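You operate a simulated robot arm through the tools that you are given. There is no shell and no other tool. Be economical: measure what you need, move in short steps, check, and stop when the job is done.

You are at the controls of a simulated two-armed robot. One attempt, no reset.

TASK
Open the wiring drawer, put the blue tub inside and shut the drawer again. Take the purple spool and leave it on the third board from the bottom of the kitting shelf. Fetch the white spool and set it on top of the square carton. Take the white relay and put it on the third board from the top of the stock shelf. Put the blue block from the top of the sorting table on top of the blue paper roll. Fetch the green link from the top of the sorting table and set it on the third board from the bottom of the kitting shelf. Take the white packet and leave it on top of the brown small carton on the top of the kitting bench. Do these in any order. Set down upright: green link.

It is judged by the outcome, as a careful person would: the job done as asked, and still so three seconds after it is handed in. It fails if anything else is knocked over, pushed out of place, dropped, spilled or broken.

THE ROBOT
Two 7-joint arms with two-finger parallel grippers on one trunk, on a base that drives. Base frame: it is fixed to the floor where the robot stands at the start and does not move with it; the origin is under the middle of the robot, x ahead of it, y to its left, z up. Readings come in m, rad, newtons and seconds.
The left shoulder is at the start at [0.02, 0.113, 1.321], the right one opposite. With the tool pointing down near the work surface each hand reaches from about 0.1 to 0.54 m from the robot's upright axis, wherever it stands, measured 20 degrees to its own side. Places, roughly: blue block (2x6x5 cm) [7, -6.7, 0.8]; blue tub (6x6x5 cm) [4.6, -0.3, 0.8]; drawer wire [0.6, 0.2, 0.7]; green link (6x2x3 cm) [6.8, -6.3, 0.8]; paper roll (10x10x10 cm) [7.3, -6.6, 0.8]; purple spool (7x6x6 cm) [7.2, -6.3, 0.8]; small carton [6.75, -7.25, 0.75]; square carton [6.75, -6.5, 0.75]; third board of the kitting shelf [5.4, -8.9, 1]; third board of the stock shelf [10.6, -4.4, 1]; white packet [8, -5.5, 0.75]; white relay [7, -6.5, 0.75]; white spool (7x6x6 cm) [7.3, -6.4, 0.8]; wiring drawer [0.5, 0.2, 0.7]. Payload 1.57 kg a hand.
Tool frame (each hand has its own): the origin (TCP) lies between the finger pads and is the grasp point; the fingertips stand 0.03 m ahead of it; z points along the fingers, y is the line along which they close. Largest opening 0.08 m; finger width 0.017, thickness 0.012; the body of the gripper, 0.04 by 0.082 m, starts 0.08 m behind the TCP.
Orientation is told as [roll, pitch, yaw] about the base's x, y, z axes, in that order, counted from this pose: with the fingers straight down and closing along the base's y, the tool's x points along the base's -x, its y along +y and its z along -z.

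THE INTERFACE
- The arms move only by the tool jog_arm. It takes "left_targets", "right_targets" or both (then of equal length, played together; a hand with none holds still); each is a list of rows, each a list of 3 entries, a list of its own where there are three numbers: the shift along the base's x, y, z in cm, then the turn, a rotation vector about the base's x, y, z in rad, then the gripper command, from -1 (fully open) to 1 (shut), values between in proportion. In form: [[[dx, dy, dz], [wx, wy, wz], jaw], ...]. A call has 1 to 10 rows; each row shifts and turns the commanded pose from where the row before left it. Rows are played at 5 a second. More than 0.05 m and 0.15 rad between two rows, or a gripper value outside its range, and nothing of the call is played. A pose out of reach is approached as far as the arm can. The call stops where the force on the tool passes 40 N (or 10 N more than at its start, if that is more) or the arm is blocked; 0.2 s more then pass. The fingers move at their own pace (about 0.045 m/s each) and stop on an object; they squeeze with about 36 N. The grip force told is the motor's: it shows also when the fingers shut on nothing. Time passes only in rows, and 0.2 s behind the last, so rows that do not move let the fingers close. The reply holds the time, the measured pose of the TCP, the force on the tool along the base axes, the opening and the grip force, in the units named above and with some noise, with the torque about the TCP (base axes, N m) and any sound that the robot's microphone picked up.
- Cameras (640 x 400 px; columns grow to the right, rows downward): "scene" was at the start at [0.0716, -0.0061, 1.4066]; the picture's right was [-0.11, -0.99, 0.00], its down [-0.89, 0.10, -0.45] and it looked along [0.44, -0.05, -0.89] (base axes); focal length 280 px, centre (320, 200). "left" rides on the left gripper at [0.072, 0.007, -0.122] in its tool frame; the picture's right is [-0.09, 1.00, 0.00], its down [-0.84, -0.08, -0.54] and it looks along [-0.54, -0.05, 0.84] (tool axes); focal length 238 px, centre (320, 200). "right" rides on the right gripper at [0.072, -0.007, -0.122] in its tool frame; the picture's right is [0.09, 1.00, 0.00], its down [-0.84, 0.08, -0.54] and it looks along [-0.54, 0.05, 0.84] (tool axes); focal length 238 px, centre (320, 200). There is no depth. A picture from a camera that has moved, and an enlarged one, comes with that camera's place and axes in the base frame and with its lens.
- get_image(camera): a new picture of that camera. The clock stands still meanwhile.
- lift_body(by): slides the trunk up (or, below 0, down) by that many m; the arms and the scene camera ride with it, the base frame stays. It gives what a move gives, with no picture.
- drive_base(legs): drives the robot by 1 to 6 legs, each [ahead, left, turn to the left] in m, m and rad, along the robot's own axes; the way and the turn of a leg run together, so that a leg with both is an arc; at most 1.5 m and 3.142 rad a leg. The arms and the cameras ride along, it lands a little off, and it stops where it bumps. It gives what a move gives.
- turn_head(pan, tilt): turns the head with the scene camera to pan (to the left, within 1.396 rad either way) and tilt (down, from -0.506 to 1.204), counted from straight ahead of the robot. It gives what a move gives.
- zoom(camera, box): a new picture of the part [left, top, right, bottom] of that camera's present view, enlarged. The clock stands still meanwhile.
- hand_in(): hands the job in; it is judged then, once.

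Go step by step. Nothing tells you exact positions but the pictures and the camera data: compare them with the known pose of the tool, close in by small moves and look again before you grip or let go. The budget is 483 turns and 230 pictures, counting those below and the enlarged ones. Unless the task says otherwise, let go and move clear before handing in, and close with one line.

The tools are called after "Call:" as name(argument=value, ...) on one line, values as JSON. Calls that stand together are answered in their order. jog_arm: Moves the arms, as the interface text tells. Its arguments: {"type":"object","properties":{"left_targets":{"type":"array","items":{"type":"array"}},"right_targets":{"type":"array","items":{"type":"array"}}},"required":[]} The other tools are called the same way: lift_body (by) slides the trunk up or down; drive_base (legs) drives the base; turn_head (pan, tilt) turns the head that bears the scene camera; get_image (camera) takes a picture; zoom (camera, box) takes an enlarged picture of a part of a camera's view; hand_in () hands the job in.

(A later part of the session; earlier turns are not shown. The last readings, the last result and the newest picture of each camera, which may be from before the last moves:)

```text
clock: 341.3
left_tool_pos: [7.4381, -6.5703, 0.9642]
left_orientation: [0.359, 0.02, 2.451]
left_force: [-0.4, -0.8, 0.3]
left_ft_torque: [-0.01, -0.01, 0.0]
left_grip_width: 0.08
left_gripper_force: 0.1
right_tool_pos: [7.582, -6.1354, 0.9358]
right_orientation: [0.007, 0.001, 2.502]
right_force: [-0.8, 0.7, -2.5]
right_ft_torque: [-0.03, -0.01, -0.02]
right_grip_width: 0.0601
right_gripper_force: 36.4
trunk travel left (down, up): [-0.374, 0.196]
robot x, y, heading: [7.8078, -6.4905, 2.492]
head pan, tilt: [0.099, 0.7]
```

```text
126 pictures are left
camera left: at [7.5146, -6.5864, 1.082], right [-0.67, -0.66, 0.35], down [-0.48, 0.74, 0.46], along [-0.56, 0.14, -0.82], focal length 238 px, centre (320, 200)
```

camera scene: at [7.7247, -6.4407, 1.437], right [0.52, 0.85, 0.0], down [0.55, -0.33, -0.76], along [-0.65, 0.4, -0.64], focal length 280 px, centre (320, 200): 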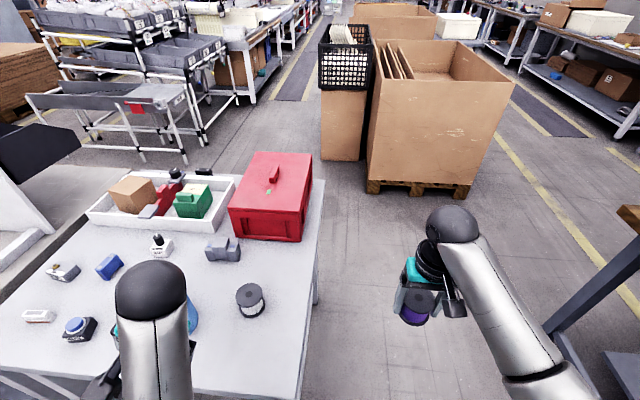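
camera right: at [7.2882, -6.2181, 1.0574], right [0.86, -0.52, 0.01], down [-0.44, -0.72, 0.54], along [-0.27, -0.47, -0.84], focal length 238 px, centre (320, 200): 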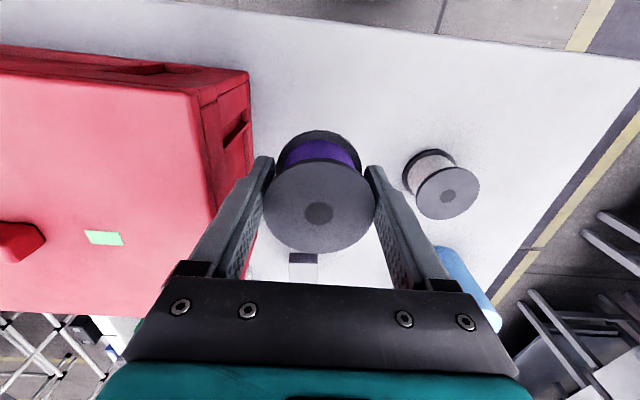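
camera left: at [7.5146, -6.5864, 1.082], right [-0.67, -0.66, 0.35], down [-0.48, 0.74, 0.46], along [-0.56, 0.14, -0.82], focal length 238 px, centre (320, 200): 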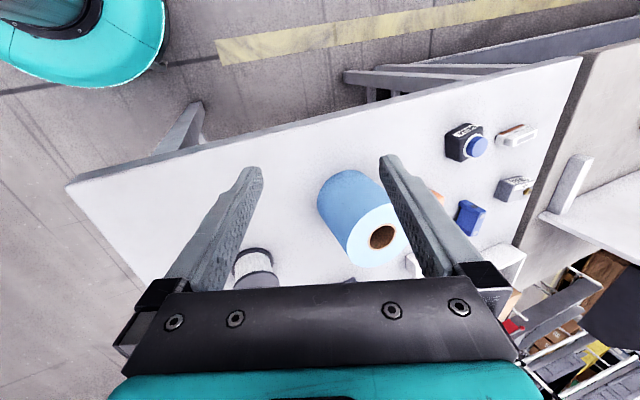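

Call:
jog_arm(left_targets=[[[-2.4, 4.3, 0], [0.03, -0.024, 0], -1], [[-2.4, 4.2, -0.5], [0.06, -0.048, 0], -1], [[-2.4, 4.2, -0.5], [0.06, -0.048, 0], -1], [[-2.4, 4.2, -0.5], [0.06, -0.048, 0], -1], [[0, 0, -1], [0.06, -0.048, 0], -1]])

Call:
get_image(camera="left")

```text
clock: 342.5
left_tool_pos: [7.3403, -6.4019, 0.936]
left_orientation: [0.008, 0.012, 2.446]
left_force: [0.7, -0.8, -0.5]
left_ft_torque: [0.01, 0.02, -0.01]
left_grip_width: 0.0799
left_gripper_force: 0.0
right_tool_pos: [7.5809, -6.1349, 0.936]
right_orientation: [0.006, 0.0, 2.501]
right_force: [0.0, -0.3, -2.3]
right_ft_torque: [-0.02, 0.02, 0.04]
right_grip_width: 0.06
right_gripper_force: 35.6
trunk travel left (down, up): [-0.374, 0.196]
robot x, y, heading: [7.8098, -6.4934, 2.498]
head pan, tilt: [0.099, 0.7]
```

```text
125 pictures are left
camera left: at [7.391, -6.4516, 1.0594], right [-0.71, -0.7, 0.01], down [-0.59, 0.6, 0.53], along [-0.38, 0.37, -0.85], focal length 238 px, centre (320, 200)
```

left: 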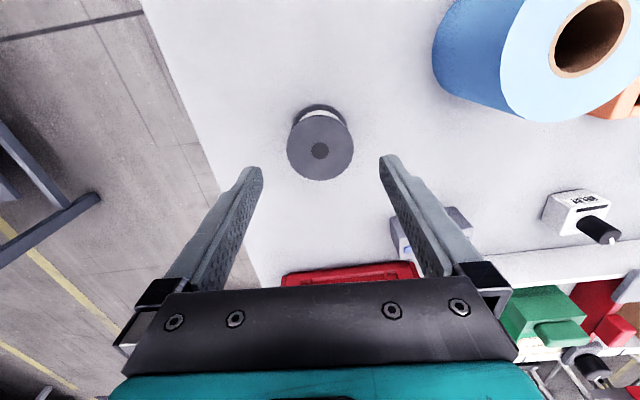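

Call:
jog_arm(left_targets=[[[0.1, -0.1, -4], [0, 0, 0], -1], [[0, 0, -4], [0, 0, 0], -1], [[0, 0, -1.4], [0, 0, 0], -1]])

Call:
get_image(camera="left")

```text
clock: 343.3
left_tool_pos: [7.3437, -6.4041, 0.8481]
left_orientation: [0.009, 0.013, 2.446]
left_force: [-0.2, 0.2, -0.2]
left_ft_torque: [-0.01, 0.0, -0.03]
left_grip_width: 0.08
left_gripper_force: 0.1
right_tool_pos: [7.5813, -6.1354, 0.9357]
right_orientation: [0.007, -0.001, 2.501]
right_force: [-0.1, -0.5, -1.7]
right_ft_torque: [-0.02, -0.04, 0.0]
right_grip_width: 0.0602
right_gripper_force: 36.4
trunk travel left (down, up): [-0.374, 0.196]
robot x, y, heading: [7.8044, -6.4882, 2.499]
head pan, tilt: [0.099, 0.7]
```

```text
124 pictures are left
camera left: at [7.3939, -6.453, 0.9699], right [-0.71, -0.7, 0.01], down [-0.59, 0.61, 0.53], along [-0.38, 0.37, -0.85], focal length 238 px, centre (320, 200)
```

left: 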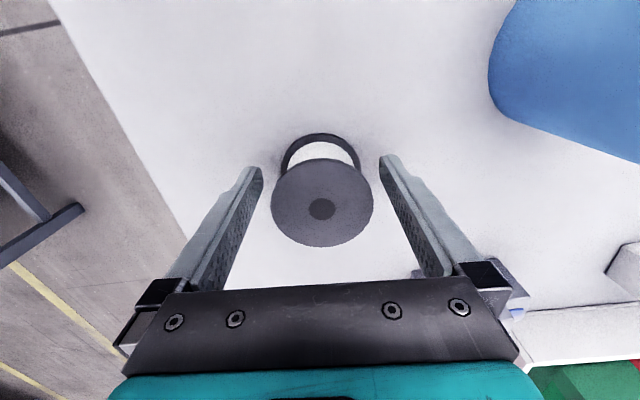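

Call:
jog_arm(left_targets=[[[0, 0, -1.0], [0, 0, 0], -1], [[0, 0, 0], [0, 0, 0], 0], [[0, 0, 0], [0, 0, 0], 0.4], [[0, 0, 0], [0, 0, 0], 0.5], [[0, 0, 0], [0, 0, 0], 0.5]])

Call:
jog_arm(left_targets=[[[0, 0, 2], [0, 0, 0], 0.5], [[0, 0, 4], [0, 0, 0], 0.5], [[0, 0, 3], [0, 0, 0], 0.5]])

Call:
get_image(camera="left")

```text
clock: 344.5
left_tool_pos: [7.3437, -6.4026, 0.8375]
left_orientation: [0.012, 0.014, 2.444]
left_force: [-0.1, -0.2, 0.1]
left_ft_torque: [0.01, 0.0, 0.01]
left_grip_width: 0.0591
left_gripper_force: 36.3
right_tool_pos: [7.5811, -6.1341, 0.9349]
right_orientation: [0.005, 0.001, 2.501]
right_force: [-0.6, -0.1, -1.8]
right_ft_torque: [0.0, -0.03, 0.0]
right_grip_width: 0.0603
right_gripper_force: 36.0
trunk travel left (down, up): [-0.374, 0.196]
robot x, y, heading: [7.8072, -6.4924, 2.495]
head pan, tilt: [0.099, 0.7]
```

```text
clock: 345.3
left_tool_pos: [7.3418, -6.403, 0.9269]
left_orientation: [0.01, 0.014, 2.445]
left_force: [-0.6, -0.2, -2.4]
left_ft_torque: [0.02, 0.02, -0.01]
left_grip_width: 0.0593
left_gripper_force: 35.9
right_tool_pos: [7.5817, -6.1344, 0.9363]
right_orientation: [0.006, -0.001, 2.499]
right_force: [-1.2, 0.6, -2.1]
right_ft_torque: [0.02, -0.02, -0.03]
right_grip_width: 0.0601
right_gripper_force: 35.9
trunk travel left (down, up): [-0.374, 0.196]
robot x, y, heading: [7.8085, -6.4946, 2.492]
head pan, tilt: [0.099, 0.7]
```

```text
123 pictures are left
camera left: at [7.3928, -6.4518, 1.0499], right [-0.71, -0.7, 0.01], down [-0.59, 0.61, 0.53], along [-0.38, 0.37, -0.85], focal length 238 px, centre (320, 200)
```

left: 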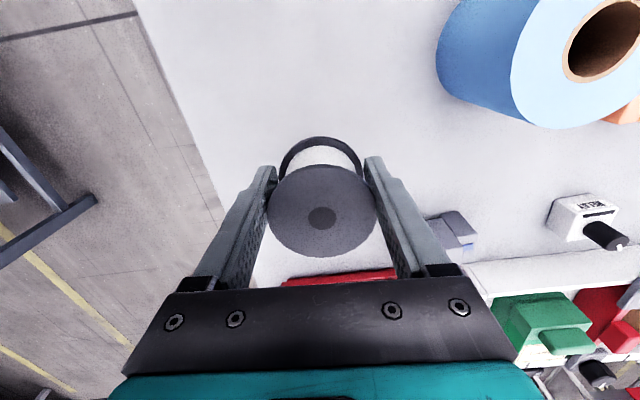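

Both spools are held. I drive back around to the front of the sorting table.

Call:
drive_base(legs=[[-0.4, 0, 0], [0, -0.43, 0.015], [1.4, 0, 0], [0.6, 0, 0]])

Call:
jog_arm(right_targets=[[[3, -2.3, 0], [0, 0, 0], 0.5], [[3, -2.3, 0], [0, 0, 0], 0.5], [[3, -2.3, 0], [0, 0, 0], 0.5], [[2, -1.5, 0], [0, 0, 0], 0.5]])

Call:
turn_head(pan=0.0, tilt=0.5)

Call:
get_image(camera="scene")

```text
clock: 358.9
left_tool_pos: [6.4099, -5.1889, 0.9229]
left_orientation: [0.005, 0.074, 2.448]
left_force: [1.4, -0.3, -2.6]
left_ft_torque: [0.02, 0.02, -0.04]
left_grip_width: 0.0583
left_gripper_force: 36.3
right_tool_pos: [6.6348, -4.9116, 0.9357]
right_orientation: [0.008, 0.001, 2.51]
right_force: [1.1, -1.2, 1.3]
right_ft_torque: [-0.04, 0.09, 0.04]
right_grip_width: 0.0599
right_gripper_force: 35.4
trunk travel left (down, up): [-0.374, 0.196]
robot x, y, heading: [6.8611, -5.2639, 2.507]
head pan, tilt: [0.099, 0.7]
stopped in leg 4: the force on the tool passed its limit at 80 N (the readings are from after the stop); the commanded pose is now the measured one
```

```text
clock: 359.9
left_tool_pos: [6.4107, -5.1886, 0.9233]
left_orientation: [0.004, 0.074, 2.451]
left_force: [4.4, -3.4, 0.2]
left_ft_torque: [-0.04, -0.07, -0.12]
left_grip_width: 0.0584
left_gripper_force: 36.2
right_tool_pos: [6.7444, -4.9932, 0.9364]
right_orientation: [0.007, 0.0, 2.509]
right_force: [-0.4, 0.7, -2.1]
right_ft_torque: [-0.02, 0.0, 0.01]
right_grip_width: 0.0594
right_gripper_force: 35.7
trunk travel left (down, up): [-0.374, 0.196]
robot x, y, heading: [6.8683, -5.2646, 2.505]
head pan, tilt: [0.099, 0.7]
```

```text
clock: 360.7
left_tool_pos: [6.4101, -5.1892, 0.9245]
left_orientation: [0.005, 0.075, 2.45]
left_force: [4.5, -4.2, -1.0]
left_ft_torque: [0.01, -0.15, -0.19]
left_grip_width: 0.0584
left_gripper_force: 35.9
right_tool_pos: [6.7429, -4.9928, 0.9369]
right_orientation: [0.007, 0.0, 2.51]
right_force: [-0.5, -0.4, -2.3]
right_ft_torque: [0.02, -0.05, 0.05]
right_grip_width: 0.0598
right_gripper_force: 36.1
trunk travel left (down, up): [-0.374, 0.196]
robot x, y, heading: [6.8636, -5.2649, 2.504]
head pan, tilt: [0.0, 0.499]
```

```text
122 pictures are left
camera scene: at [6.7813, -5.2052, 1.4548], right [0.59, 0.8, 0.0], down [0.39, -0.28, -0.88], along [-0.71, 0.52, -0.48], focal length 280 px, centre (320, 200)
```

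scene: 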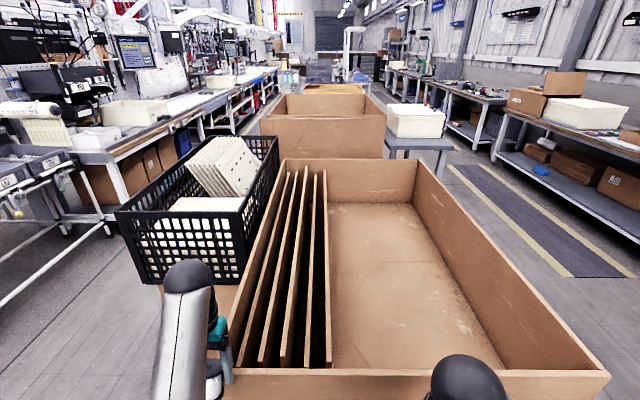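

The left hand touched a cardboard box in the way; I back off at once and check for disturbance.

Call:
drive_base(legs=[[-0.25, 0, 0]])

Call:
get_image(camera="scene")

Call:
get_image(camera="left")

```text
clock: 362.5
left_tool_pos: [6.6102, -5.337, 0.9244]
left_orientation: [0.005, 0.074, 2.448]
left_force: [0.7, 0.0, -1.3]
left_ft_torque: [0.03, 0.05, 0.0]
left_grip_width: 0.0585
left_gripper_force: 35.7
right_tool_pos: [6.9451, -5.141, 0.9358]
right_orientation: [0.006, 0.001, 2.507]
right_force: [1.0, -0.4, -2.2]
right_ft_torque: [-0.01, 0.0, 0.01]
right_grip_width: 0.0597
right_gripper_force: 35.7
trunk travel left (down, up): [-0.374, 0.196]
robot x, y, heading: [7.0657, -5.4129, 2.502]
head pan, tilt: [0.0, 0.499]
```

```text
121 pictures are left
camera scene: at [6.9821, -5.3536, 1.4548], right [0.6, 0.8, 0.0], down [0.38, -0.29, -0.88], along [-0.7, 0.52, -0.48], focal length 280 px, centre (320, 200)
```

scene: 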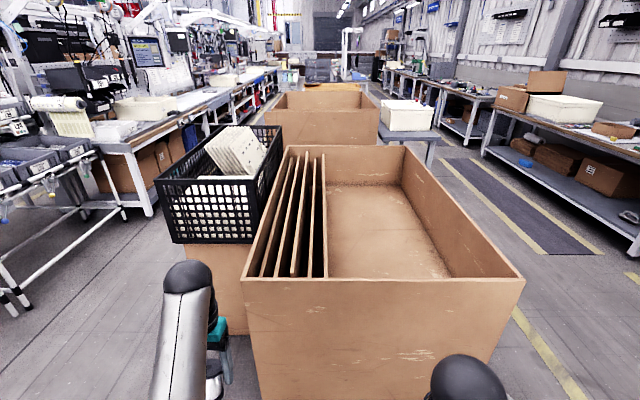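

```text
120 pictures are left
camera left: at [6.6549, -5.3812, 1.0506], right [-0.71, -0.71, 0.0], down [-0.62, 0.62, 0.48], along [-0.34, 0.34, -0.88], focal length 238 px, centre (320, 200)
```

left: 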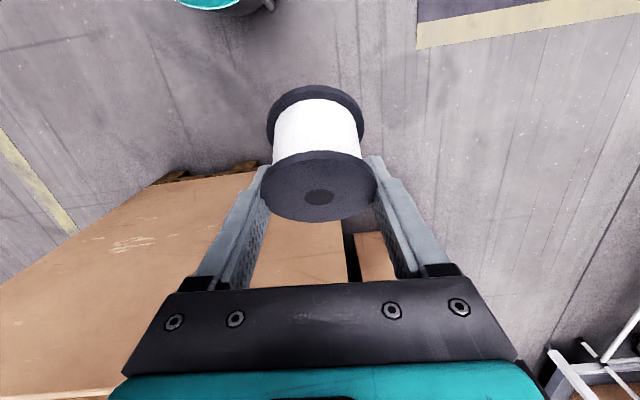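

The box is unmoved, but the white spool got tilted ~30° in the grip, which I'll compensate by tilting the tool when placing. I strafe past the box to the open floor and turn around there.

Call:
drive_base(legs=[[0.07, 0, 0], [0, 1.25, 0], [0.4, 0, 0], [0, 0, -3.13]])

Call:
turn_head(pan=0.1, tilt=0.7)

Call:
get_image(camera="scene")

```text
clock: 378.8
left_tool_pos: [6.3856, -6.1943, 0.9244]
left_orientation: [0.006, 0.075, -0.685]
left_force: [0.0, 0.0, -2.7]
left_ft_torque: [-0.02, -0.01, 0.0]
left_grip_width: 0.0584
left_gripper_force: 35.8
right_tool_pos: [6.0545, -6.393, 0.9376]
right_orientation: [0.008, -0.001, -0.625]
right_force: [0.4, -0.3, -3.5]
right_ft_torque: [0.0, -0.02, 0.03]
right_grip_width: 0.0591
right_gripper_force: 35.7
trunk travel left (down, up): [-0.374, 0.196]
robot x, y, heading: [5.9312, -6.1202, -0.629]
head pan, tilt: [0.0, 0.499]
```

```text
clock: 379.6
left_tool_pos: [6.3849, -6.1943, 0.9236]
left_orientation: [0.006, 0.074, -0.685]
left_force: [-0.1, -0.3, -2.1]
left_ft_torque: [-0.01, -0.03, 0.04]
left_grip_width: 0.0583
left_gripper_force: 36.0
right_tool_pos: [6.0537, -6.393, 0.9361]
right_orientation: [0.008, 0.0, -0.625]
right_force: [-0.2, -0.1, -2.3]
right_ft_torque: [0.03, 0.03, -0.01]
right_grip_width: 0.0592
right_gripper_force: 35.5
trunk travel left (down, up): [-0.374, 0.196]
robot x, y, heading: [5.933, -6.1186, -0.628]
head pan, tilt: [0.099, 0.7]
```

```text
119 pictures are left
camera scene: at [6.0131, -6.169, 1.4371], right [-0.51, -0.86, 0.0], down [-0.56, 0.33, -0.77], along [0.66, -0.39, -0.64], focal length 280 px, centre (320, 200)
```

scene: 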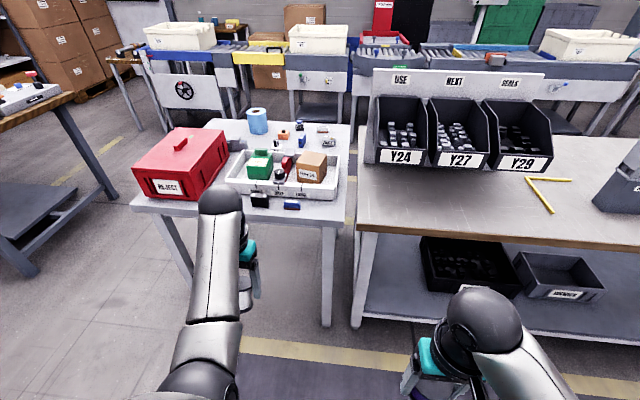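

Call:
lift_body(by=0.1)

Call:
drive_base(legs=[[0.44, -0.02, 0]])

Call:
turn_head(pan=0.3, tilt=0.85)

Call:
get_image(camera="scene")

Call:
get_image(camera="left")

```text
clock: 380.9
left_tool_pos: [6.3859, -6.1944, 1.0235]
left_orientation: [0.006, 0.075, -0.683]
left_force: [-0.1, 0.3, -2.1]
left_ft_torque: [-0.02, -0.03, 0.01]
left_grip_width: 0.0586
left_gripper_force: 35.9
right_tool_pos: [6.0541, -6.3922, 1.0352]
right_orientation: [0.008, 0.001, -0.623]
right_force: [-0.4, -0.8, -2.2]
right_ft_torque: [-0.03, 0.02, -0.03]
right_grip_width: 0.059
right_gripper_force: 36.1
trunk travel left (down, up): [-0.474, 0.096]
robot x, y, heading: [5.933, -6.1253, -0.634]
head pan, tilt: [0.099, 0.7]
```

```text
clock: 383.6
left_tool_pos: [6.7407, -6.4732, 1.0233]
left_orientation: [0.006, 0.075, -0.676]
left_force: [-0.8, 0.4, -1.3]
left_ft_torque: [-0.01, -0.04, -0.01]
left_grip_width: 0.0584
left_gripper_force: 36.0
right_tool_pos: [6.4092, -6.6729, 1.0348]
right_orientation: [0.007, 0.003, -0.616]
right_force: [-0.1, 1.1, -1.5]
right_ft_torque: [0.04, 0.04, 0.0]
right_grip_width: 0.0592
right_gripper_force: 35.4
trunk travel left (down, up): [-0.474, 0.096]
robot x, y, heading: [6.2808, -6.4034, -0.622]
head pan, tilt: [0.099, 0.7]
```

```text
clock: 384.3
left_tool_pos: [6.7394, -6.4725, 1.024]
left_orientation: [0.006, 0.075, -0.678]
left_force: [0.7, 0.1, -2.1]
left_ft_torque: [-0.04, -0.05, 0.0]
left_grip_width: 0.0584
left_gripper_force: 35.5
right_tool_pos: [6.4096, -6.6718, 1.0353]
right_orientation: [0.007, 0.001, -0.618]
right_force: [0.0, -0.4, -2.1]
right_ft_torque: [0.01, 0.02, 0.0]
right_grip_width: 0.0592
right_gripper_force: 36.1
trunk travel left (down, up): [-0.474, 0.096]
robot x, y, heading: [6.2852, -6.4031, -0.626]
head pan, tilt: [0.3, 0.85]
```

```text
118 pictures are left
camera scene: at [6.3679, -6.4315, 1.5248], right [-0.32, -0.95, 0.0], down [-0.71, 0.24, -0.66], along [0.63, -0.21, -0.75], focal length 280 px, centre (320, 200)
```

scene: 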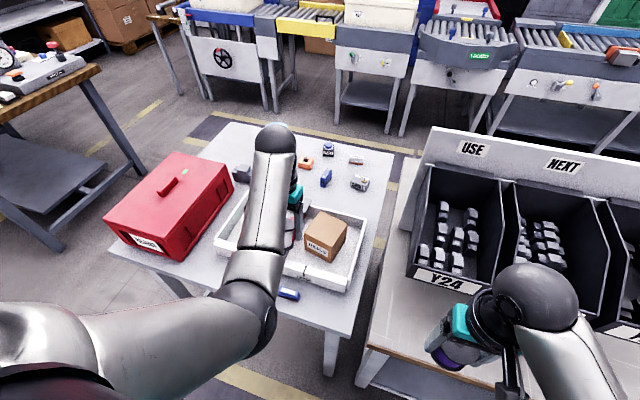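

```text
117 pictures are left
camera left: at [6.6952, -6.4282, 1.1503], right [0.7, 0.72, 0.0], down [0.63, -0.61, 0.48], along [0.34, -0.33, -0.88], focal length 238 px, centre (320, 200)
```

left: 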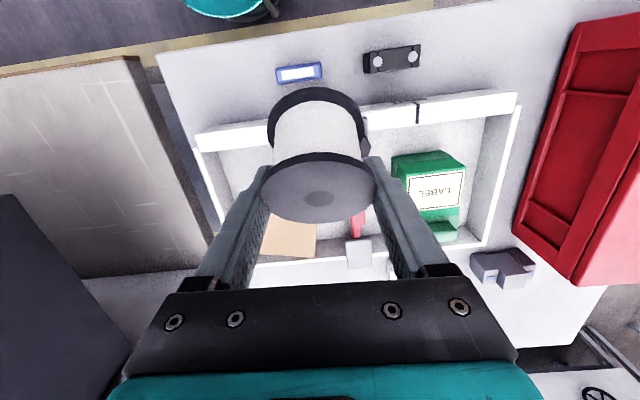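

The RINGS carton top is at about (6.805,-6.597). I tilt the left tool forward to bring the spool upright while moving over the carton.

Call:
jog_arm(left_targets=[[[1.6, -3.1, 0], [-0.082, -0.1134, 0], 0.5], [[1.6, -3.1, 0], [-0.082, -0.1134, 0], 0.5], [[1.6, -3.1, 0], [-0.082, -0.1134, 0], 0.5], [[1.6, -3.1, 0], [-0.082, -0.1134, 0], 0.5]])

Call:
get_image(camera="left")

Call:
zoom(camera="scene", box=[240, 130, 400, 230])

```text
clock: 385.3
left_tool_pos: [6.8055, -6.5949, 1.0222]
left_orientation: [0.035, -0.487, -0.684]
left_force: [0.3, -0.4, -2.6]
left_ft_torque: [-0.03, 0.02, -0.01]
left_grip_width: 0.0585
left_gripper_force: 36.2
right_tool_pos: [6.4095, -6.6729, 1.0355]
right_orientation: [0.006, -0.001, -0.619]
right_force: [-0.1, 0.4, -2.6]
right_ft_torque: [0.03, 0.03, -0.02]
right_grip_width: 0.0592
right_gripper_force: 35.7
trunk travel left (down, up): [-0.474, 0.096]
robot x, y, heading: [6.2891, -6.4018, -0.624]
head pan, tilt: [0.3, 0.85]
```

```text
116 pictures are left
camera left: at [6.7125, -6.5179, 1.0966], right [0.68, 0.73, 0.07], down [0.32, -0.38, 0.87], along [0.66, -0.57, -0.49], focal length 238 px, centre (320, 200)
```

left: 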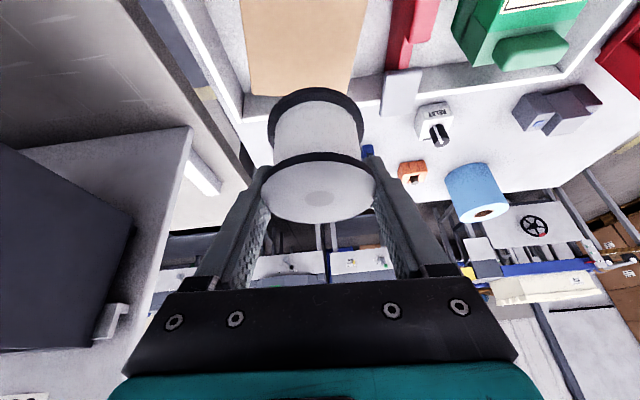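

```text
4.00 times, centred on (320, 180) of scene
camera zoom: at [6.3681, -6.4319, 1.5248], right [-0.32, -0.95, 0.0], down [-0.71, 0.24, -0.66], along [0.63, -0.21, -0.75], focal length 1122 px, centre (320, 280)
```

zoom: 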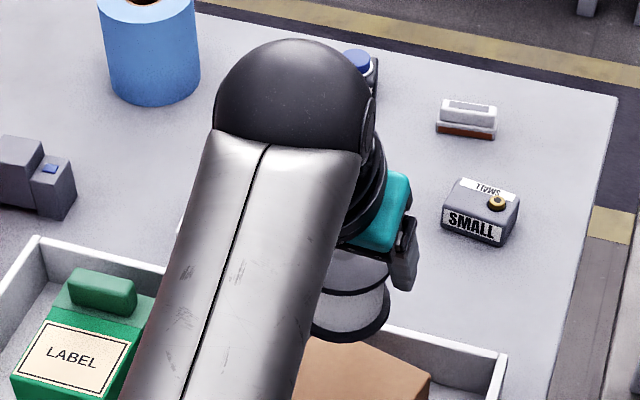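

Call:
jog_arm(left_targets=[[[0.5, -0.8, -2], [0, 0, 0], 0.5], [[0, 0, -2.5], [0, 0, 0], 0.5], [[0, 0, -2], [0, 0, 0], 0.5]])

Call:
get_image(camera="left")

Call:
turn_head(pan=0.0, tilt=0.75)

Call:
zoom(camera="scene", box=[160, 120, 320, 220])

```text
clock: 386.1
left_tool_pos: [6.8119, -6.6044, 0.9585]
left_orientation: [0.035, -0.483, -0.683]
left_force: [0.2, -1.1, -1.9]
left_ft_torque: [-0.02, 0.0, 0.01]
left_grip_width: 0.0585
left_gripper_force: 35.8
right_tool_pos: [6.4099, -6.6739, 1.0365]
right_orientation: [0.007, 0.0, -0.618]
right_force: [-0.4, 0.5, -1.8]
right_ft_torque: [0.03, 0.03, 0.02]
right_grip_width: 0.0592
right_gripper_force: 35.5
trunk travel left (down, up): [-0.474, 0.096]
robot x, y, heading: [6.284, -6.4034, -0.62]
head pan, tilt: [0.3, 0.85]
```

```text
114 pictures are left
camera left: at [6.7186, -6.5265, 1.0327], right [0.68, 0.73, 0.07], down [0.32, -0.38, 0.87], along [0.66, -0.57, -0.49], focal length 238 px, centre (320, 200)
```

left: 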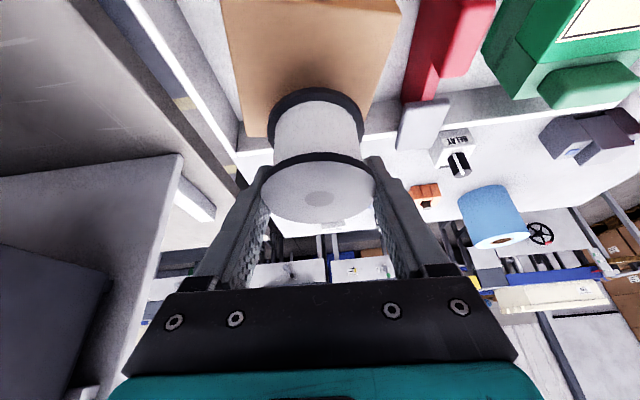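

```text
clock: 386.9
left_tool_pos: [6.8109, -6.6037, 0.9587]
left_orientation: [0.036, -0.484, -0.685]
left_force: [0.0, 0.5, -1.7]
left_ft_torque: [-0.01, -0.03, -0.01]
left_grip_width: 0.0583
left_gripper_force: 36.0
right_tool_pos: [6.4098, -6.6731, 1.0358]
right_orientation: [0.006, 0.0, -0.618]
right_force: [-0.2, -0.4, -2.1]
right_ft_torque: [-0.03, 0.03, -0.02]
right_grip_width: 0.0594
right_gripper_force: 35.6
trunk travel left (down, up): [-0.474, 0.096]
robot x, y, heading: [6.2864, -6.407, -0.624]
head pan, tilt: [0.0, 0.75]
```

```text
4.00 times, centred on (240, 170) of scene
camera zoom: at [6.3613, -6.4551, 1.5328], right [-0.58, -0.81, 0.0], down [-0.56, 0.4, -0.73], along [0.59, -0.43, -0.68], focal length 1122 px, centre (640, 320)
```

zoom: 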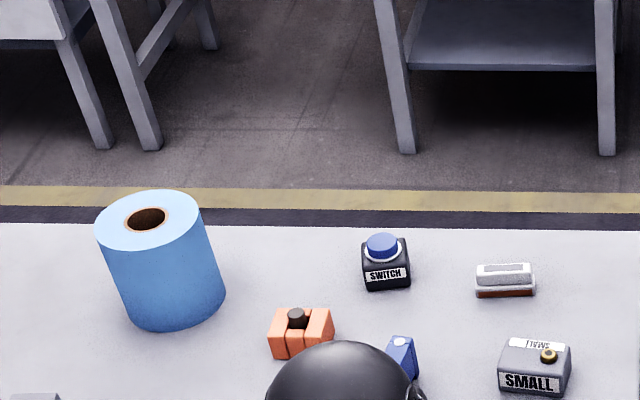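

Call:
jog_arm(left_targets=[[[0, 0, -1.5], [0, 0, 0], 0.5], [[0, 0, -1.2], [0, 0, 0], 0.5]])

Call:
turn_head(pan=0.2, tilt=0.95)

Call:
get_image(camera="scene")

Call:
get_image(camera="left")

```text
clock: 387.5
left_tool_pos: [6.8113, -6.6055, 0.9395]
left_orientation: [0.036, -0.498, -0.685]
left_force: [-1.7, 3.2, 20.3]
left_ft_torque: [0.36, 0.81, -0.11]
left_grip_width: 0.0579
left_gripper_force: 35.7
right_tool_pos: [6.408, -6.6717, 1.0367]
right_orientation: [0.007, -0.003, -0.614]
right_force: [-0.6, 1.2, -2.3]
right_ft_torque: [0.01, 0.0, 0.0]
right_grip_width: 0.0592
right_gripper_force: 35.9
trunk travel left (down, up): [-0.474, 0.096]
robot x, y, heading: [6.2878, -6.4008, -0.617]
head pan, tilt: [0.0, 0.75]
```

```text
clock: 388.3
left_tool_pos: [6.8118, -6.6074, 0.938]
left_orientation: [0.036, -0.497, -0.684]
left_force: [3.1, -1.1, 24.2]
left_ft_torque: [0.29, 0.75, -0.02]
left_grip_width: 0.0584
left_gripper_force: 35.7
right_tool_pos: [6.4088, -6.6725, 1.0379]
right_orientation: [0.007, 0.001, -0.617]
right_force: [0.3, 0.5, -2.0]
right_ft_torque: [0.02, 0.0, -0.01]
right_grip_width: 0.0588
right_gripper_force: 35.8
trunk travel left (down, up): [-0.474, 0.096]
robot x, y, heading: [6.2854, -6.4019, -0.626]
head pan, tilt: [0.201, 0.949]
```

```text
112 pictures are left
camera scene: at [6.3586, -6.4359, 1.5175], right [-0.41, -0.91, 0.0], down [-0.74, 0.33, -0.58], along [0.53, -0.24, -0.81], focal length 280 px, centre (320, 200)
```

scene: 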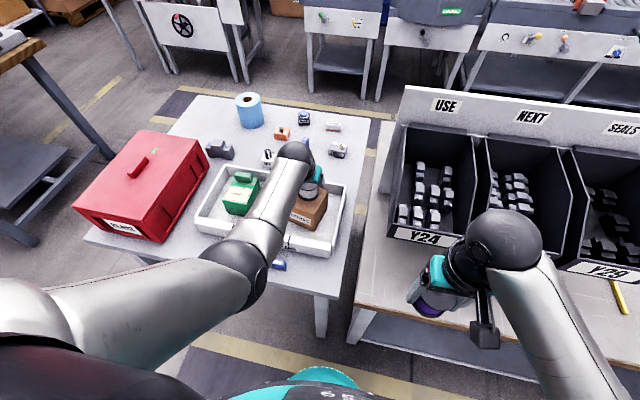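

```text
111 pictures are left
camera left: at [6.7182, -6.5282, 1.0108], right [0.68, 0.73, 0.08], down [0.31, -0.38, 0.87], along [0.67, -0.57, -0.48], focal length 238 px, centre (320, 200)
```

left: 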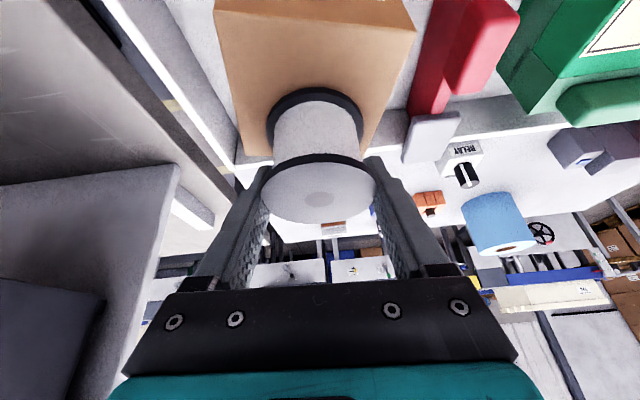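

Contact on the carton, but the spool sits ~2 cm beyond its center; I lift slightly, shift back toward me and set down again.

Call:
jog_arm(left_targets=[[[0, 0, 1.2], [0, 0, 0], 0.5], [[-1.2, 0.9, 0], [0, 0, 0], 0.5], [[0, 0, -0.8], [0, 0, 0], 0.5], [[0, 0, -0.5], [0, 0, 0], 0.5]])

Call:
get_image(camera="left")

Call:
zoom(camera="scene", box=[260, 130, 380, 205])

```text
clock: 389.3
left_tool_pos: [6.7988, -6.597, 0.9367]
left_orientation: [0.037, -0.498, -0.686]
left_force: [-3.0, 1.2, 25.7]
left_ft_torque: [0.16, 0.52, -0.04]
left_grip_width: 0.0586
left_gripper_force: 36.4
right_tool_pos: [6.4075, -6.6711, 1.0365]
right_orientation: [0.007, -0.002, -0.617]
right_force: [1.4, 0.7, -2.5]
right_ft_torque: [-0.03, 0.02, 0.01]
right_grip_width: 0.0589
right_gripper_force: 36.0
trunk travel left (down, up): [-0.474, 0.096]
robot x, y, heading: [6.2863, -6.4008, -0.627]
head pan, tilt: [0.201, 0.949]
```

```text
110 pictures are left
camera left: at [6.7063, -6.5184, 1.0084], right [0.68, 0.73, 0.08], down [0.31, -0.38, 0.87], along [0.67, -0.57, -0.48], focal length 238 px, centre (320, 200)
```

left: 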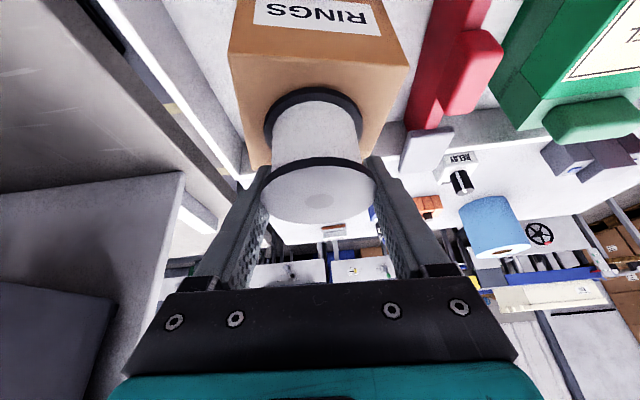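

```text
5.33 times, centred on (320, 168) of scene
camera zoom: at [6.3578, -6.4356, 1.5177], right [-0.41, -0.91, 0.0], down [-0.74, 0.33, -0.58], along [0.53, -0.24, -0.81], focal length 1496 px, centre (320, 373)
```

zoom: 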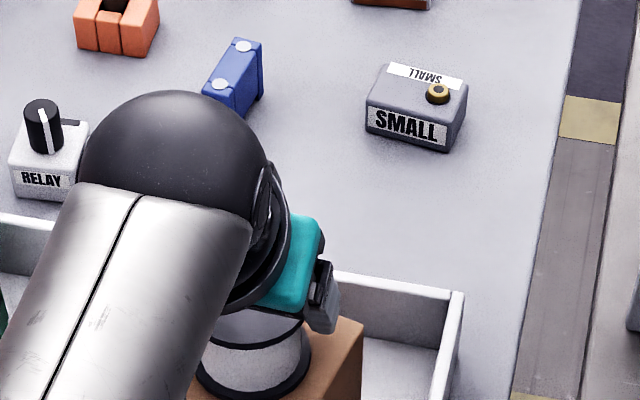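

Call:
jog_arm(left_targets=[[[0, 0, 0.2], [0, 0, 0], 0.2], [[0, 0, 0], [0, 0, 0], -0.1], [[0, 0, 0], [0, 0, 0], -0.5], [[0, 0, 0], [0, 0, 0], -1], [[0, 0, 0], [0, 0, 0], -1]])

Call:
get_image(camera="left")

```text
clock: 390.5
left_tool_pos: [6.798, -6.5934, 0.9324]
left_orientation: [0.037, -0.483, -0.684]
left_force: [-0.2, 0.1, -0.3]
left_ft_torque: [0.01, 0.0, 0.0]
left_grip_width: 0.0799
left_gripper_force: 0.2
right_tool_pos: [6.41, -6.6719, 1.036]
right_orientation: [0.007, -0.002, -0.617]
right_force: [-0.4, 0.1, -2.4]
right_ft_torque: [0.03, 0.02, 0.01]
right_grip_width: 0.0588
right_gripper_force: 36.3
trunk travel left (down, up): [-0.474, 0.096]
robot x, y, heading: [6.2859, -6.4021, -0.619]
head pan, tilt: [0.201, 0.949]
```

```text
108 pictures are left
camera left: at [6.7052, -6.5163, 1.0065], right [0.68, 0.73, 0.07], down [0.32, -0.39, 0.87], along [0.66, -0.56, -0.49], focal length 238 px, centre (320, 200)
```

left: 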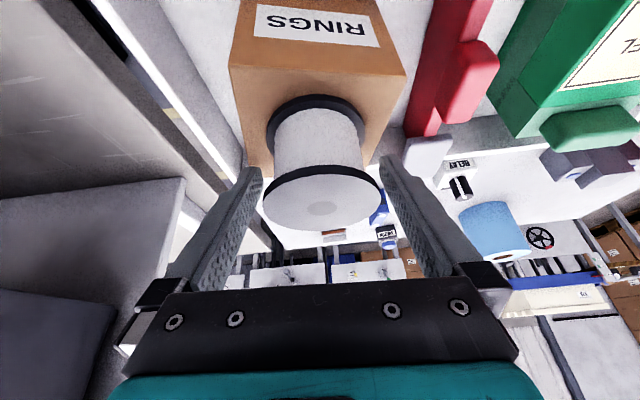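

Call:
jog_arm(left_targets=[[[-1.4, 1.0, 3.4], [0, 0, 0], -1], [[-1.4, 1.0, 3.4], [0, 0, 0], -1], [[-1.4, 1.0, 3.4], [0, 0, 0], -1]])

Call:
drive_base(legs=[[-0.3, 0, 0]])

Call:
turn_head(pan=0.25, tilt=0.7)

Call:
zoom(camera="scene", box=[200, 80, 440, 230])

```text
clock: 391.3
left_tool_pos: [6.7532, -6.5653, 1.0364]
left_orientation: [0.037, -0.483, -0.684]
left_force: [-0.1, -0.3, -0.7]
left_ft_torque: [-0.02, -0.03, 0.0]
left_grip_width: 0.08
left_gripper_force: 0.0
right_tool_pos: [6.4079, -6.6715, 1.036]
right_orientation: [0.007, 0.001, -0.618]
right_force: [-1.0, -0.6, -1.9]
right_ft_torque: [0.02, 0.05, 0.01]
right_grip_width: 0.0589
right_gripper_force: 35.8
trunk travel left (down, up): [-0.474, 0.096]
robot x, y, heading: [6.2848, -6.404, -0.62]
head pan, tilt: [0.201, 0.949]
```

```text
clock: 393.3
left_tool_pos: [6.5081, -6.3862, 1.0359]
left_orientation: [0.036, -0.487, -0.679]
left_force: [0.0, 0.9, 0.3]
left_ft_torque: [0.0, -0.01, 0.01]
left_grip_width: 0.0802
left_gripper_force: 0.2
right_tool_pos: [6.165, -6.4952, 1.0367]
right_orientation: [0.008, 0.0, -0.609]
right_force: [0.0, 0.4, -2.1]
right_ft_torque: [-0.02, -0.01, 0.0]
right_grip_width: 0.0589
right_gripper_force: 35.6
trunk travel left (down, up): [-0.474, 0.096]
robot x, y, heading: [6.0377, -6.2304, -0.614]
head pan, tilt: [0.201, 0.949]
```

```text
clock: 394.1
left_tool_pos: [6.509, -6.3865, 1.0365]
left_orientation: [0.034, -0.486, -0.677]
left_force: [-0.7, 0.3, -0.2]
left_ft_torque: [-0.03, 0.02, 0.0]
left_grip_width: 0.0803
left_gripper_force: 0.1
right_tool_pos: [6.1647, -6.4962, 1.0357]
right_orientation: [0.006, 0.0, -0.61]
right_force: [-0.1, -0.3, -2.7]
right_ft_torque: [0.03, 0.01, -0.01]
right_grip_width: 0.059
right_gripper_force: 35.7
trunk travel left (down, up): [-0.474, 0.096]
robot x, y, heading: [6.0365, -6.2257, -0.617]
head pan, tilt: [0.25, 0.7]
```

```text
2.67 times, centred on (320, 155) of scene
camera zoom: at [6.1263, -6.2617, 1.537], right [-0.36, -0.93, 0.0], down [-0.6, 0.23, -0.76], along [0.71, -0.27, -0.64], focal length 748 px, centre (320, 320)
```

zoom: 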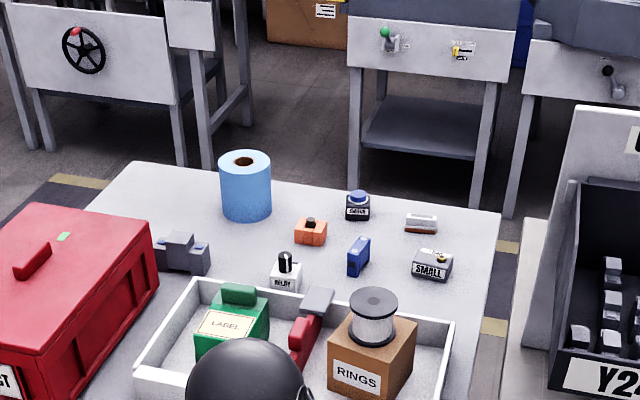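

The white spool stands on the RINGS carton. Now I tuck the left arm, and take the purple spool to the kitting shelf.

Call:
jog_arm(left_targets=[[[-2, 4.4, -0.5], [0.082, 0.113, 0], -1], [[-2, 4.4, -0.5], [0.082, 0.113, 0], -1], [[-2, 4.4, -0.5], [0.082, 0.113, 0], -1], [[-2, 4.4, -0.5], [0, 0, 0], -1], [[-2, 4.2, -0.5], [0, 0, 0], -1]])

Call:
drive_base(legs=[[0.1, 0, -0.015], [0, -1.3, 0], [0, -1.3, 0]])

Call:
turn_head(pan=-0.1, tilt=0.6)

Call:
get_image(camera="scene")

```text
clock: 395.3
left_tool_pos: [6.4071, -6.1704, 1.0126]
left_orientation: [0.017, -0.065, -0.672]
left_force: [0.4, -0.1, -0.1]
left_ft_torque: [-0.03, -0.01, 0.03]
left_grip_width: 0.0799
left_gripper_force: 0.1
right_tool_pos: [6.1639, -6.4956, 1.0364]
right_orientation: [0.007, 0.001, -0.608]
right_force: [-0.3, -0.1, -1.8]
right_ft_torque: [0.0, 0.02, -0.04]
right_grip_width: 0.0591
right_gripper_force: 35.8
trunk travel left (down, up): [-0.474, 0.096]
robot x, y, heading: [6.04, -6.2307, -0.613]
head pan, tilt: [0.25, 0.7]
```

```text
clock: 408.6
left_tool_pos: [4.9865, -8.3168, 1.0126]
left_orientation: [0.016, -0.066, -0.688]
left_force: [0.0, -0.1, 0.7]
left_ft_torque: [0.0, 0.01, 0.02]
left_grip_width: 0.0799
left_gripper_force: 0.1
right_tool_pos: [4.7368, -8.6382, 1.0377]
right_orientation: [0.007, 0.0, -0.63]
right_force: [0.8, -0.2, -2.0]
right_ft_torque: [-0.01, 0.01, -0.02]
right_grip_width: 0.0587
right_gripper_force: 36.0
trunk travel left (down, up): [-0.474, 0.096]
robot x, y, heading: [4.6178, -8.3632, -0.633]
head pan, tilt: [0.25, 0.7]
```

```text
clock: 409.4
left_tool_pos: [4.9873, -8.3168, 1.0128]
left_orientation: [0.016, -0.066, -0.688]
left_force: [-0.4, 0.6, -0.4]
left_ft_torque: [-0.05, 0.04, 0.0]
left_grip_width: 0.08
left_gripper_force: 0.0
right_tool_pos: [4.738, -8.6366, 1.0363]
right_orientation: [0.006, 0.001, -0.627]
right_force: [0.0, -1.1, -1.5]
right_ft_torque: [0.02, 0.01, -0.02]
right_grip_width: 0.0586
right_gripper_force: 36.2
trunk travel left (down, up): [-0.474, 0.096]
robot x, y, heading: [4.6171, -8.3656, -0.629]
head pan, tilt: [-0.099, 0.6]
```

```text
106 pictures are left
camera scene: at [4.691, -8.429, 1.5457], right [-0.67, -0.74, 0.0], down [-0.42, 0.38, -0.82], along [0.61, -0.55, -0.57], focal length 280 px, centre (320, 200)
```

scene: 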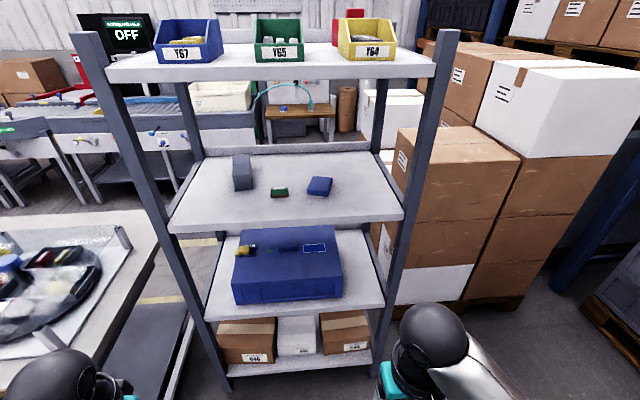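

Call:
lift_body(by=0.09)

Call:
jog_arm(right_targets=[[[2.5, -3.4, 0.3], [0, 0, 0], 0.5], [[2.5, -3.4, 0.3], [0, 0, 0], 0.5], [[2.5, -3.4, 0.3], [0, 0, 0], 0.5], [[2.5, -3.4, 0.3], [0, 0, 0], 0.5]])

Call:
drive_base(legs=[[0.3, 0, 0]])

Call:
turn_head(pan=-0.3, tilt=0.7)

Call:
get_image(camera="scene")

Call:
get_image(camera="right")

```text
clock: 410.6
left_tool_pos: [4.986, -8.317, 1.1018]
left_orientation: [0.014, -0.066, -0.689]
left_force: [0.2, 0.1, -0.2]
left_ft_torque: [-0.01, 0.02, 0.02]
left_grip_width: 0.0798
left_gripper_force: 0.2
right_tool_pos: [4.7374, -8.6366, 1.1257]
right_orientation: [0.007, -0.001, -0.627]
right_force: [-0.2, -0.3, -2.1]
right_ft_torque: [-0.01, 0.02, -0.02]
right_grip_width: 0.0586
right_gripper_force: 36.1
trunk travel left (down, up): [-0.564, 0.006]
robot x, y, heading: [4.6186, -8.3688, -0.637]
head pan, tilt: [-0.099, 0.6]
```

```text
clock: 411.6
left_tool_pos: [4.989, -8.3173, 1.1008]
left_orientation: [0.015, -0.065, -0.687]
left_force: [0.2, -0.7, -0.1]
left_ft_torque: [0.01, 0.02, 0.02]
left_grip_width: 0.0801
left_gripper_force: 0.1
right_tool_pos: [4.8398, -8.7751, 1.1371]
right_orientation: [0.005, 0.001, -0.627]
right_force: [-0.5, -0.6, -2.5]
right_ft_torque: [-0.01, 0.01, 0.0]
right_grip_width: 0.0585
right_gripper_force: 35.6
trunk travel left (down, up): [-0.564, 0.006]
robot x, y, heading: [4.6162, -8.3653, -0.629]
head pan, tilt: [-0.099, 0.6]
```

```text
clock: 413.7
left_tool_pos: [5.2305, -8.4912, 1.1015]
left_orientation: [0.015, -0.067, -0.683]
left_force: [0.0, -0.2, 0.7]
left_ft_torque: [0.0, 0.03, -0.01]
left_grip_width: 0.08
left_gripper_force: 0.2
right_tool_pos: [5.0829, -8.9504, 1.1374]
right_orientation: [0.007, 0.002, -0.624]
right_force: [0.5, -1.2, -2.5]
right_ft_torque: [0.03, 0.02, 0.0]
right_grip_width: 0.0587
right_gripper_force: 35.6
trunk travel left (down, up): [-0.564, 0.006]
robot x, y, heading: [4.8608, -8.5378, -0.623]
head pan, tilt: [-0.099, 0.6]
```

```text
clock: 414.4
left_tool_pos: [5.229, -8.4916, 1.1018]
left_orientation: [0.017, -0.066, -0.682]
left_force: [0.1, -0.7, -0.3]
left_ft_torque: [-0.02, -0.03, 0.01]
left_grip_width: 0.0802
left_gripper_force: 0.1
right_tool_pos: [5.0835, -8.9493, 1.1379]
right_orientation: [0.008, 0.002, -0.621]
right_force: [0.0, 0.5, -2.3]
right_ft_torque: [0.02, -0.01, 0.0]
right_grip_width: 0.0584
right_gripper_force: 36.0
trunk travel left (down, up): [-0.564, 0.006]
robot x, y, heading: [4.8552, -8.5392, -0.625]
head pan, tilt: [-0.3, 0.7]
```

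```text
105 pictures are left
camera scene: at [4.9184, -8.614, 1.6271], right [-0.8, -0.6, 0.0], down [-0.39, 0.51, -0.77], along [0.46, -0.61, -0.64], focal length 280 px, centre (320, 200)
```

scene: 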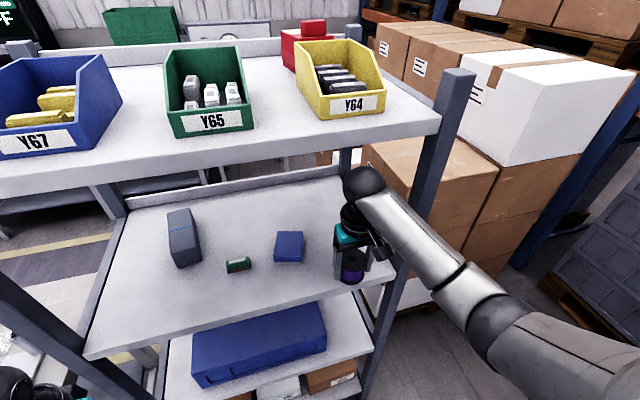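

```text
104 pictures are left
camera right: at [5.0194, -8.9126, 1.2591], right [0.51, 0.86, 0.01], down [0.72, -0.43, 0.54], along [0.47, -0.27, -0.84], focal length 238 px, centre (320, 200)
```

right: 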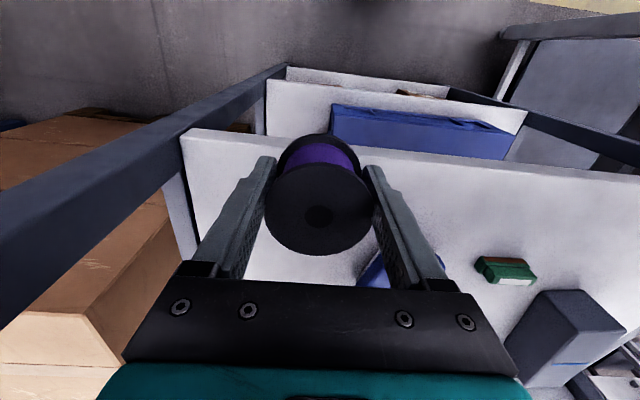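

Call:
drive_base(legs=[[0.08, 0, 0]])

Call:
get_image(camera="right")

```text
clock: 415.5
left_tool_pos: [5.2937, -8.5371, 1.1006]
left_orientation: [0.016, -0.064, -0.682]
left_force: [0.8, 0.7, -0.3]
left_ft_torque: [-0.01, 0.0, 0.0]
left_grip_width: 0.0799
left_gripper_force: 0.0
right_tool_pos: [5.147, -8.9954, 1.1385]
right_orientation: [0.007, 0.002, -0.621]
right_force: [-0.2, -0.3, -2.4]
right_ft_torque: [0.04, 0.03, 0.01]
right_grip_width: 0.0586
right_gripper_force: 36.3
trunk travel left (down, up): [-0.564, 0.006]
robot x, y, heading: [4.9223, -8.5877, -0.627]
head pan, tilt: [-0.3, 0.7]
```

```text
103 pictures are left
camera right: at [5.0835, -8.9591, 1.2588], right [0.51, 0.86, 0.01], down [0.72, -0.43, 0.54], along [0.47, -0.27, -0.84], focal length 238 px, centre (320, 200)
```

right: 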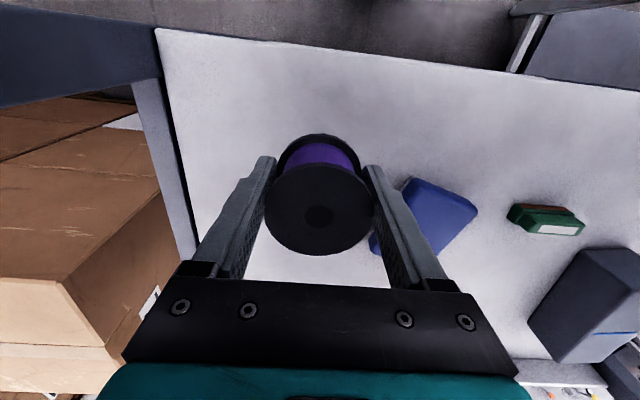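

Call:
jog_arm(right_targets=[[[0, 0, -2], [0, 0, 0], 0.5], [[0, 0, -1.8], [0, 0, 0], 0.5], [[0, 0, -0.8], [0, 0, 0], 0.5]])

```text
clock: 416.3
left_tool_pos: [5.2922, -8.5372, 1.1024]
left_orientation: [0.016, -0.067, -0.681]
left_force: [-0.3, -0.1, -0.4]
left_ft_torque: [0.0, -0.02, 0.02]
left_grip_width: 0.08
left_gripper_force: 0.0
right_tool_pos: [5.1481, -8.9941, 1.092]
right_orientation: [0.006, 0.002, -0.621]
right_force: [-0.2, 0.3, -1.0]
right_ft_torque: [-0.02, 0.02, 0.01]
right_grip_width: 0.0586
right_gripper_force: 35.6
trunk travel left (down, up): [-0.564, 0.006]
robot x, y, heading: [4.9257, -8.5865, -0.627]
head pan, tilt: [-0.3, 0.7]
```

Call:
jog_arm(right_targets=[[[0, 0, -0.5], [0, 0, 0], 0.5], [[0, 0, -0.5], [0, 0, 0], 0.5]])

Call:
zoom(camera="scene", box=[260, 150, 420, 250])

```text
clock: 416.9
left_tool_pos: [5.2912, -8.5341, 1.1031]
left_orientation: [0.015, -0.069, -0.685]
left_force: [-0.1, 0.5, -0.8]
left_ft_torque: [-0.01, -0.01, 0.02]
left_grip_width: 0.0801
left_gripper_force: 0.1
right_tool_pos: [5.149, -8.9949, 1.0865]
right_orientation: [0.01, -0.01, -0.621]
right_force: [-5.0, 2.4, 32.3]
right_ft_torque: [-0.02, -0.02, 0.38]
right_grip_width: 0.0588
right_gripper_force: 36.1
trunk travel left (down, up): [-0.564, 0.006]
robot x, y, heading: [4.9241, -8.5886, -0.631]
head pan, tilt: [-0.3, 0.7]
```

```text
4.00 times, centred on (340, 200) of scene
camera zoom: at [4.9792, -8.6569, 1.6278], right [-0.8, -0.6, 0.0], down [-0.39, 0.51, -0.77], along [0.46, -0.61, -0.64], focal length 1122 px, centre (240, 200)
```

zoom: 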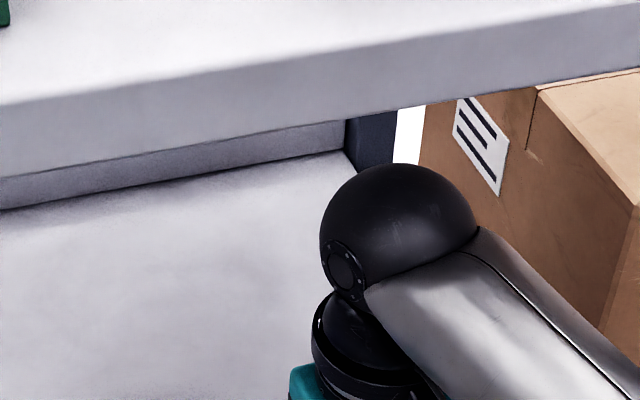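

Contact (32 N) at the board. I release the spool slowly.

Call:
jog_arm(right_targets=[[[0, 0, 0.3], [0, 0, 0], 0.2], [[0, 0, 0], [0, 0, 0], -0.1], [[0, 0, 0], [0, 0, 0], -0.5], [[0, 0, 0], [0, 0, 0], -1], [[0, 0, 0], [0, 0, 0], -1]])

Call:
get_image(camera="right")

```text
clock: 418.1
left_tool_pos: [5.2914, -8.5371, 1.1017]
left_orientation: [0.016, -0.065, -0.683]
left_force: [0.7, -0.2, -0.5]
left_ft_torque: [0.01, -0.02, 0.0]
left_grip_width: 0.0798
left_gripper_force: 0.1
right_tool_pos: [5.1453, -8.9952, 1.0828]
right_orientation: [0.006, 0.002, -0.621]
right_force: [0.2, -0.1, 0.2]
right_ft_torque: [0.0, -0.02, 0.02]
right_grip_width: 0.08
right_gripper_force: 0.1
trunk travel left (down, up): [-0.564, 0.006]
robot x, y, heading: [4.9255, -8.5836, -0.627]
head pan, tilt: [-0.3, 0.7]
```

```text
101 pictures are left
camera right: at [5.0834, -8.9582, 1.2048], right [0.51, 0.86, 0.01], down [0.72, -0.43, 0.54], along [0.47, -0.27, -0.84], focal length 238 px, centre (320, 200)
```

right: 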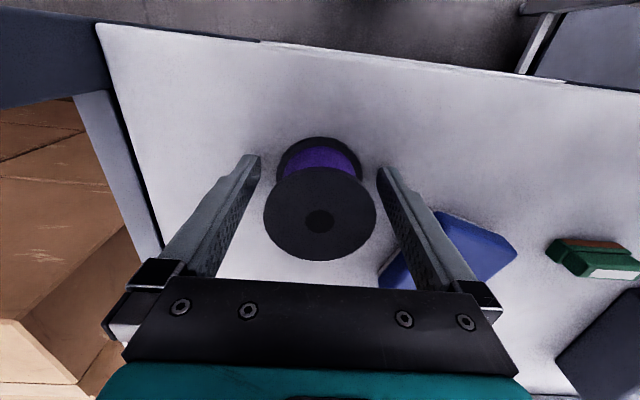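

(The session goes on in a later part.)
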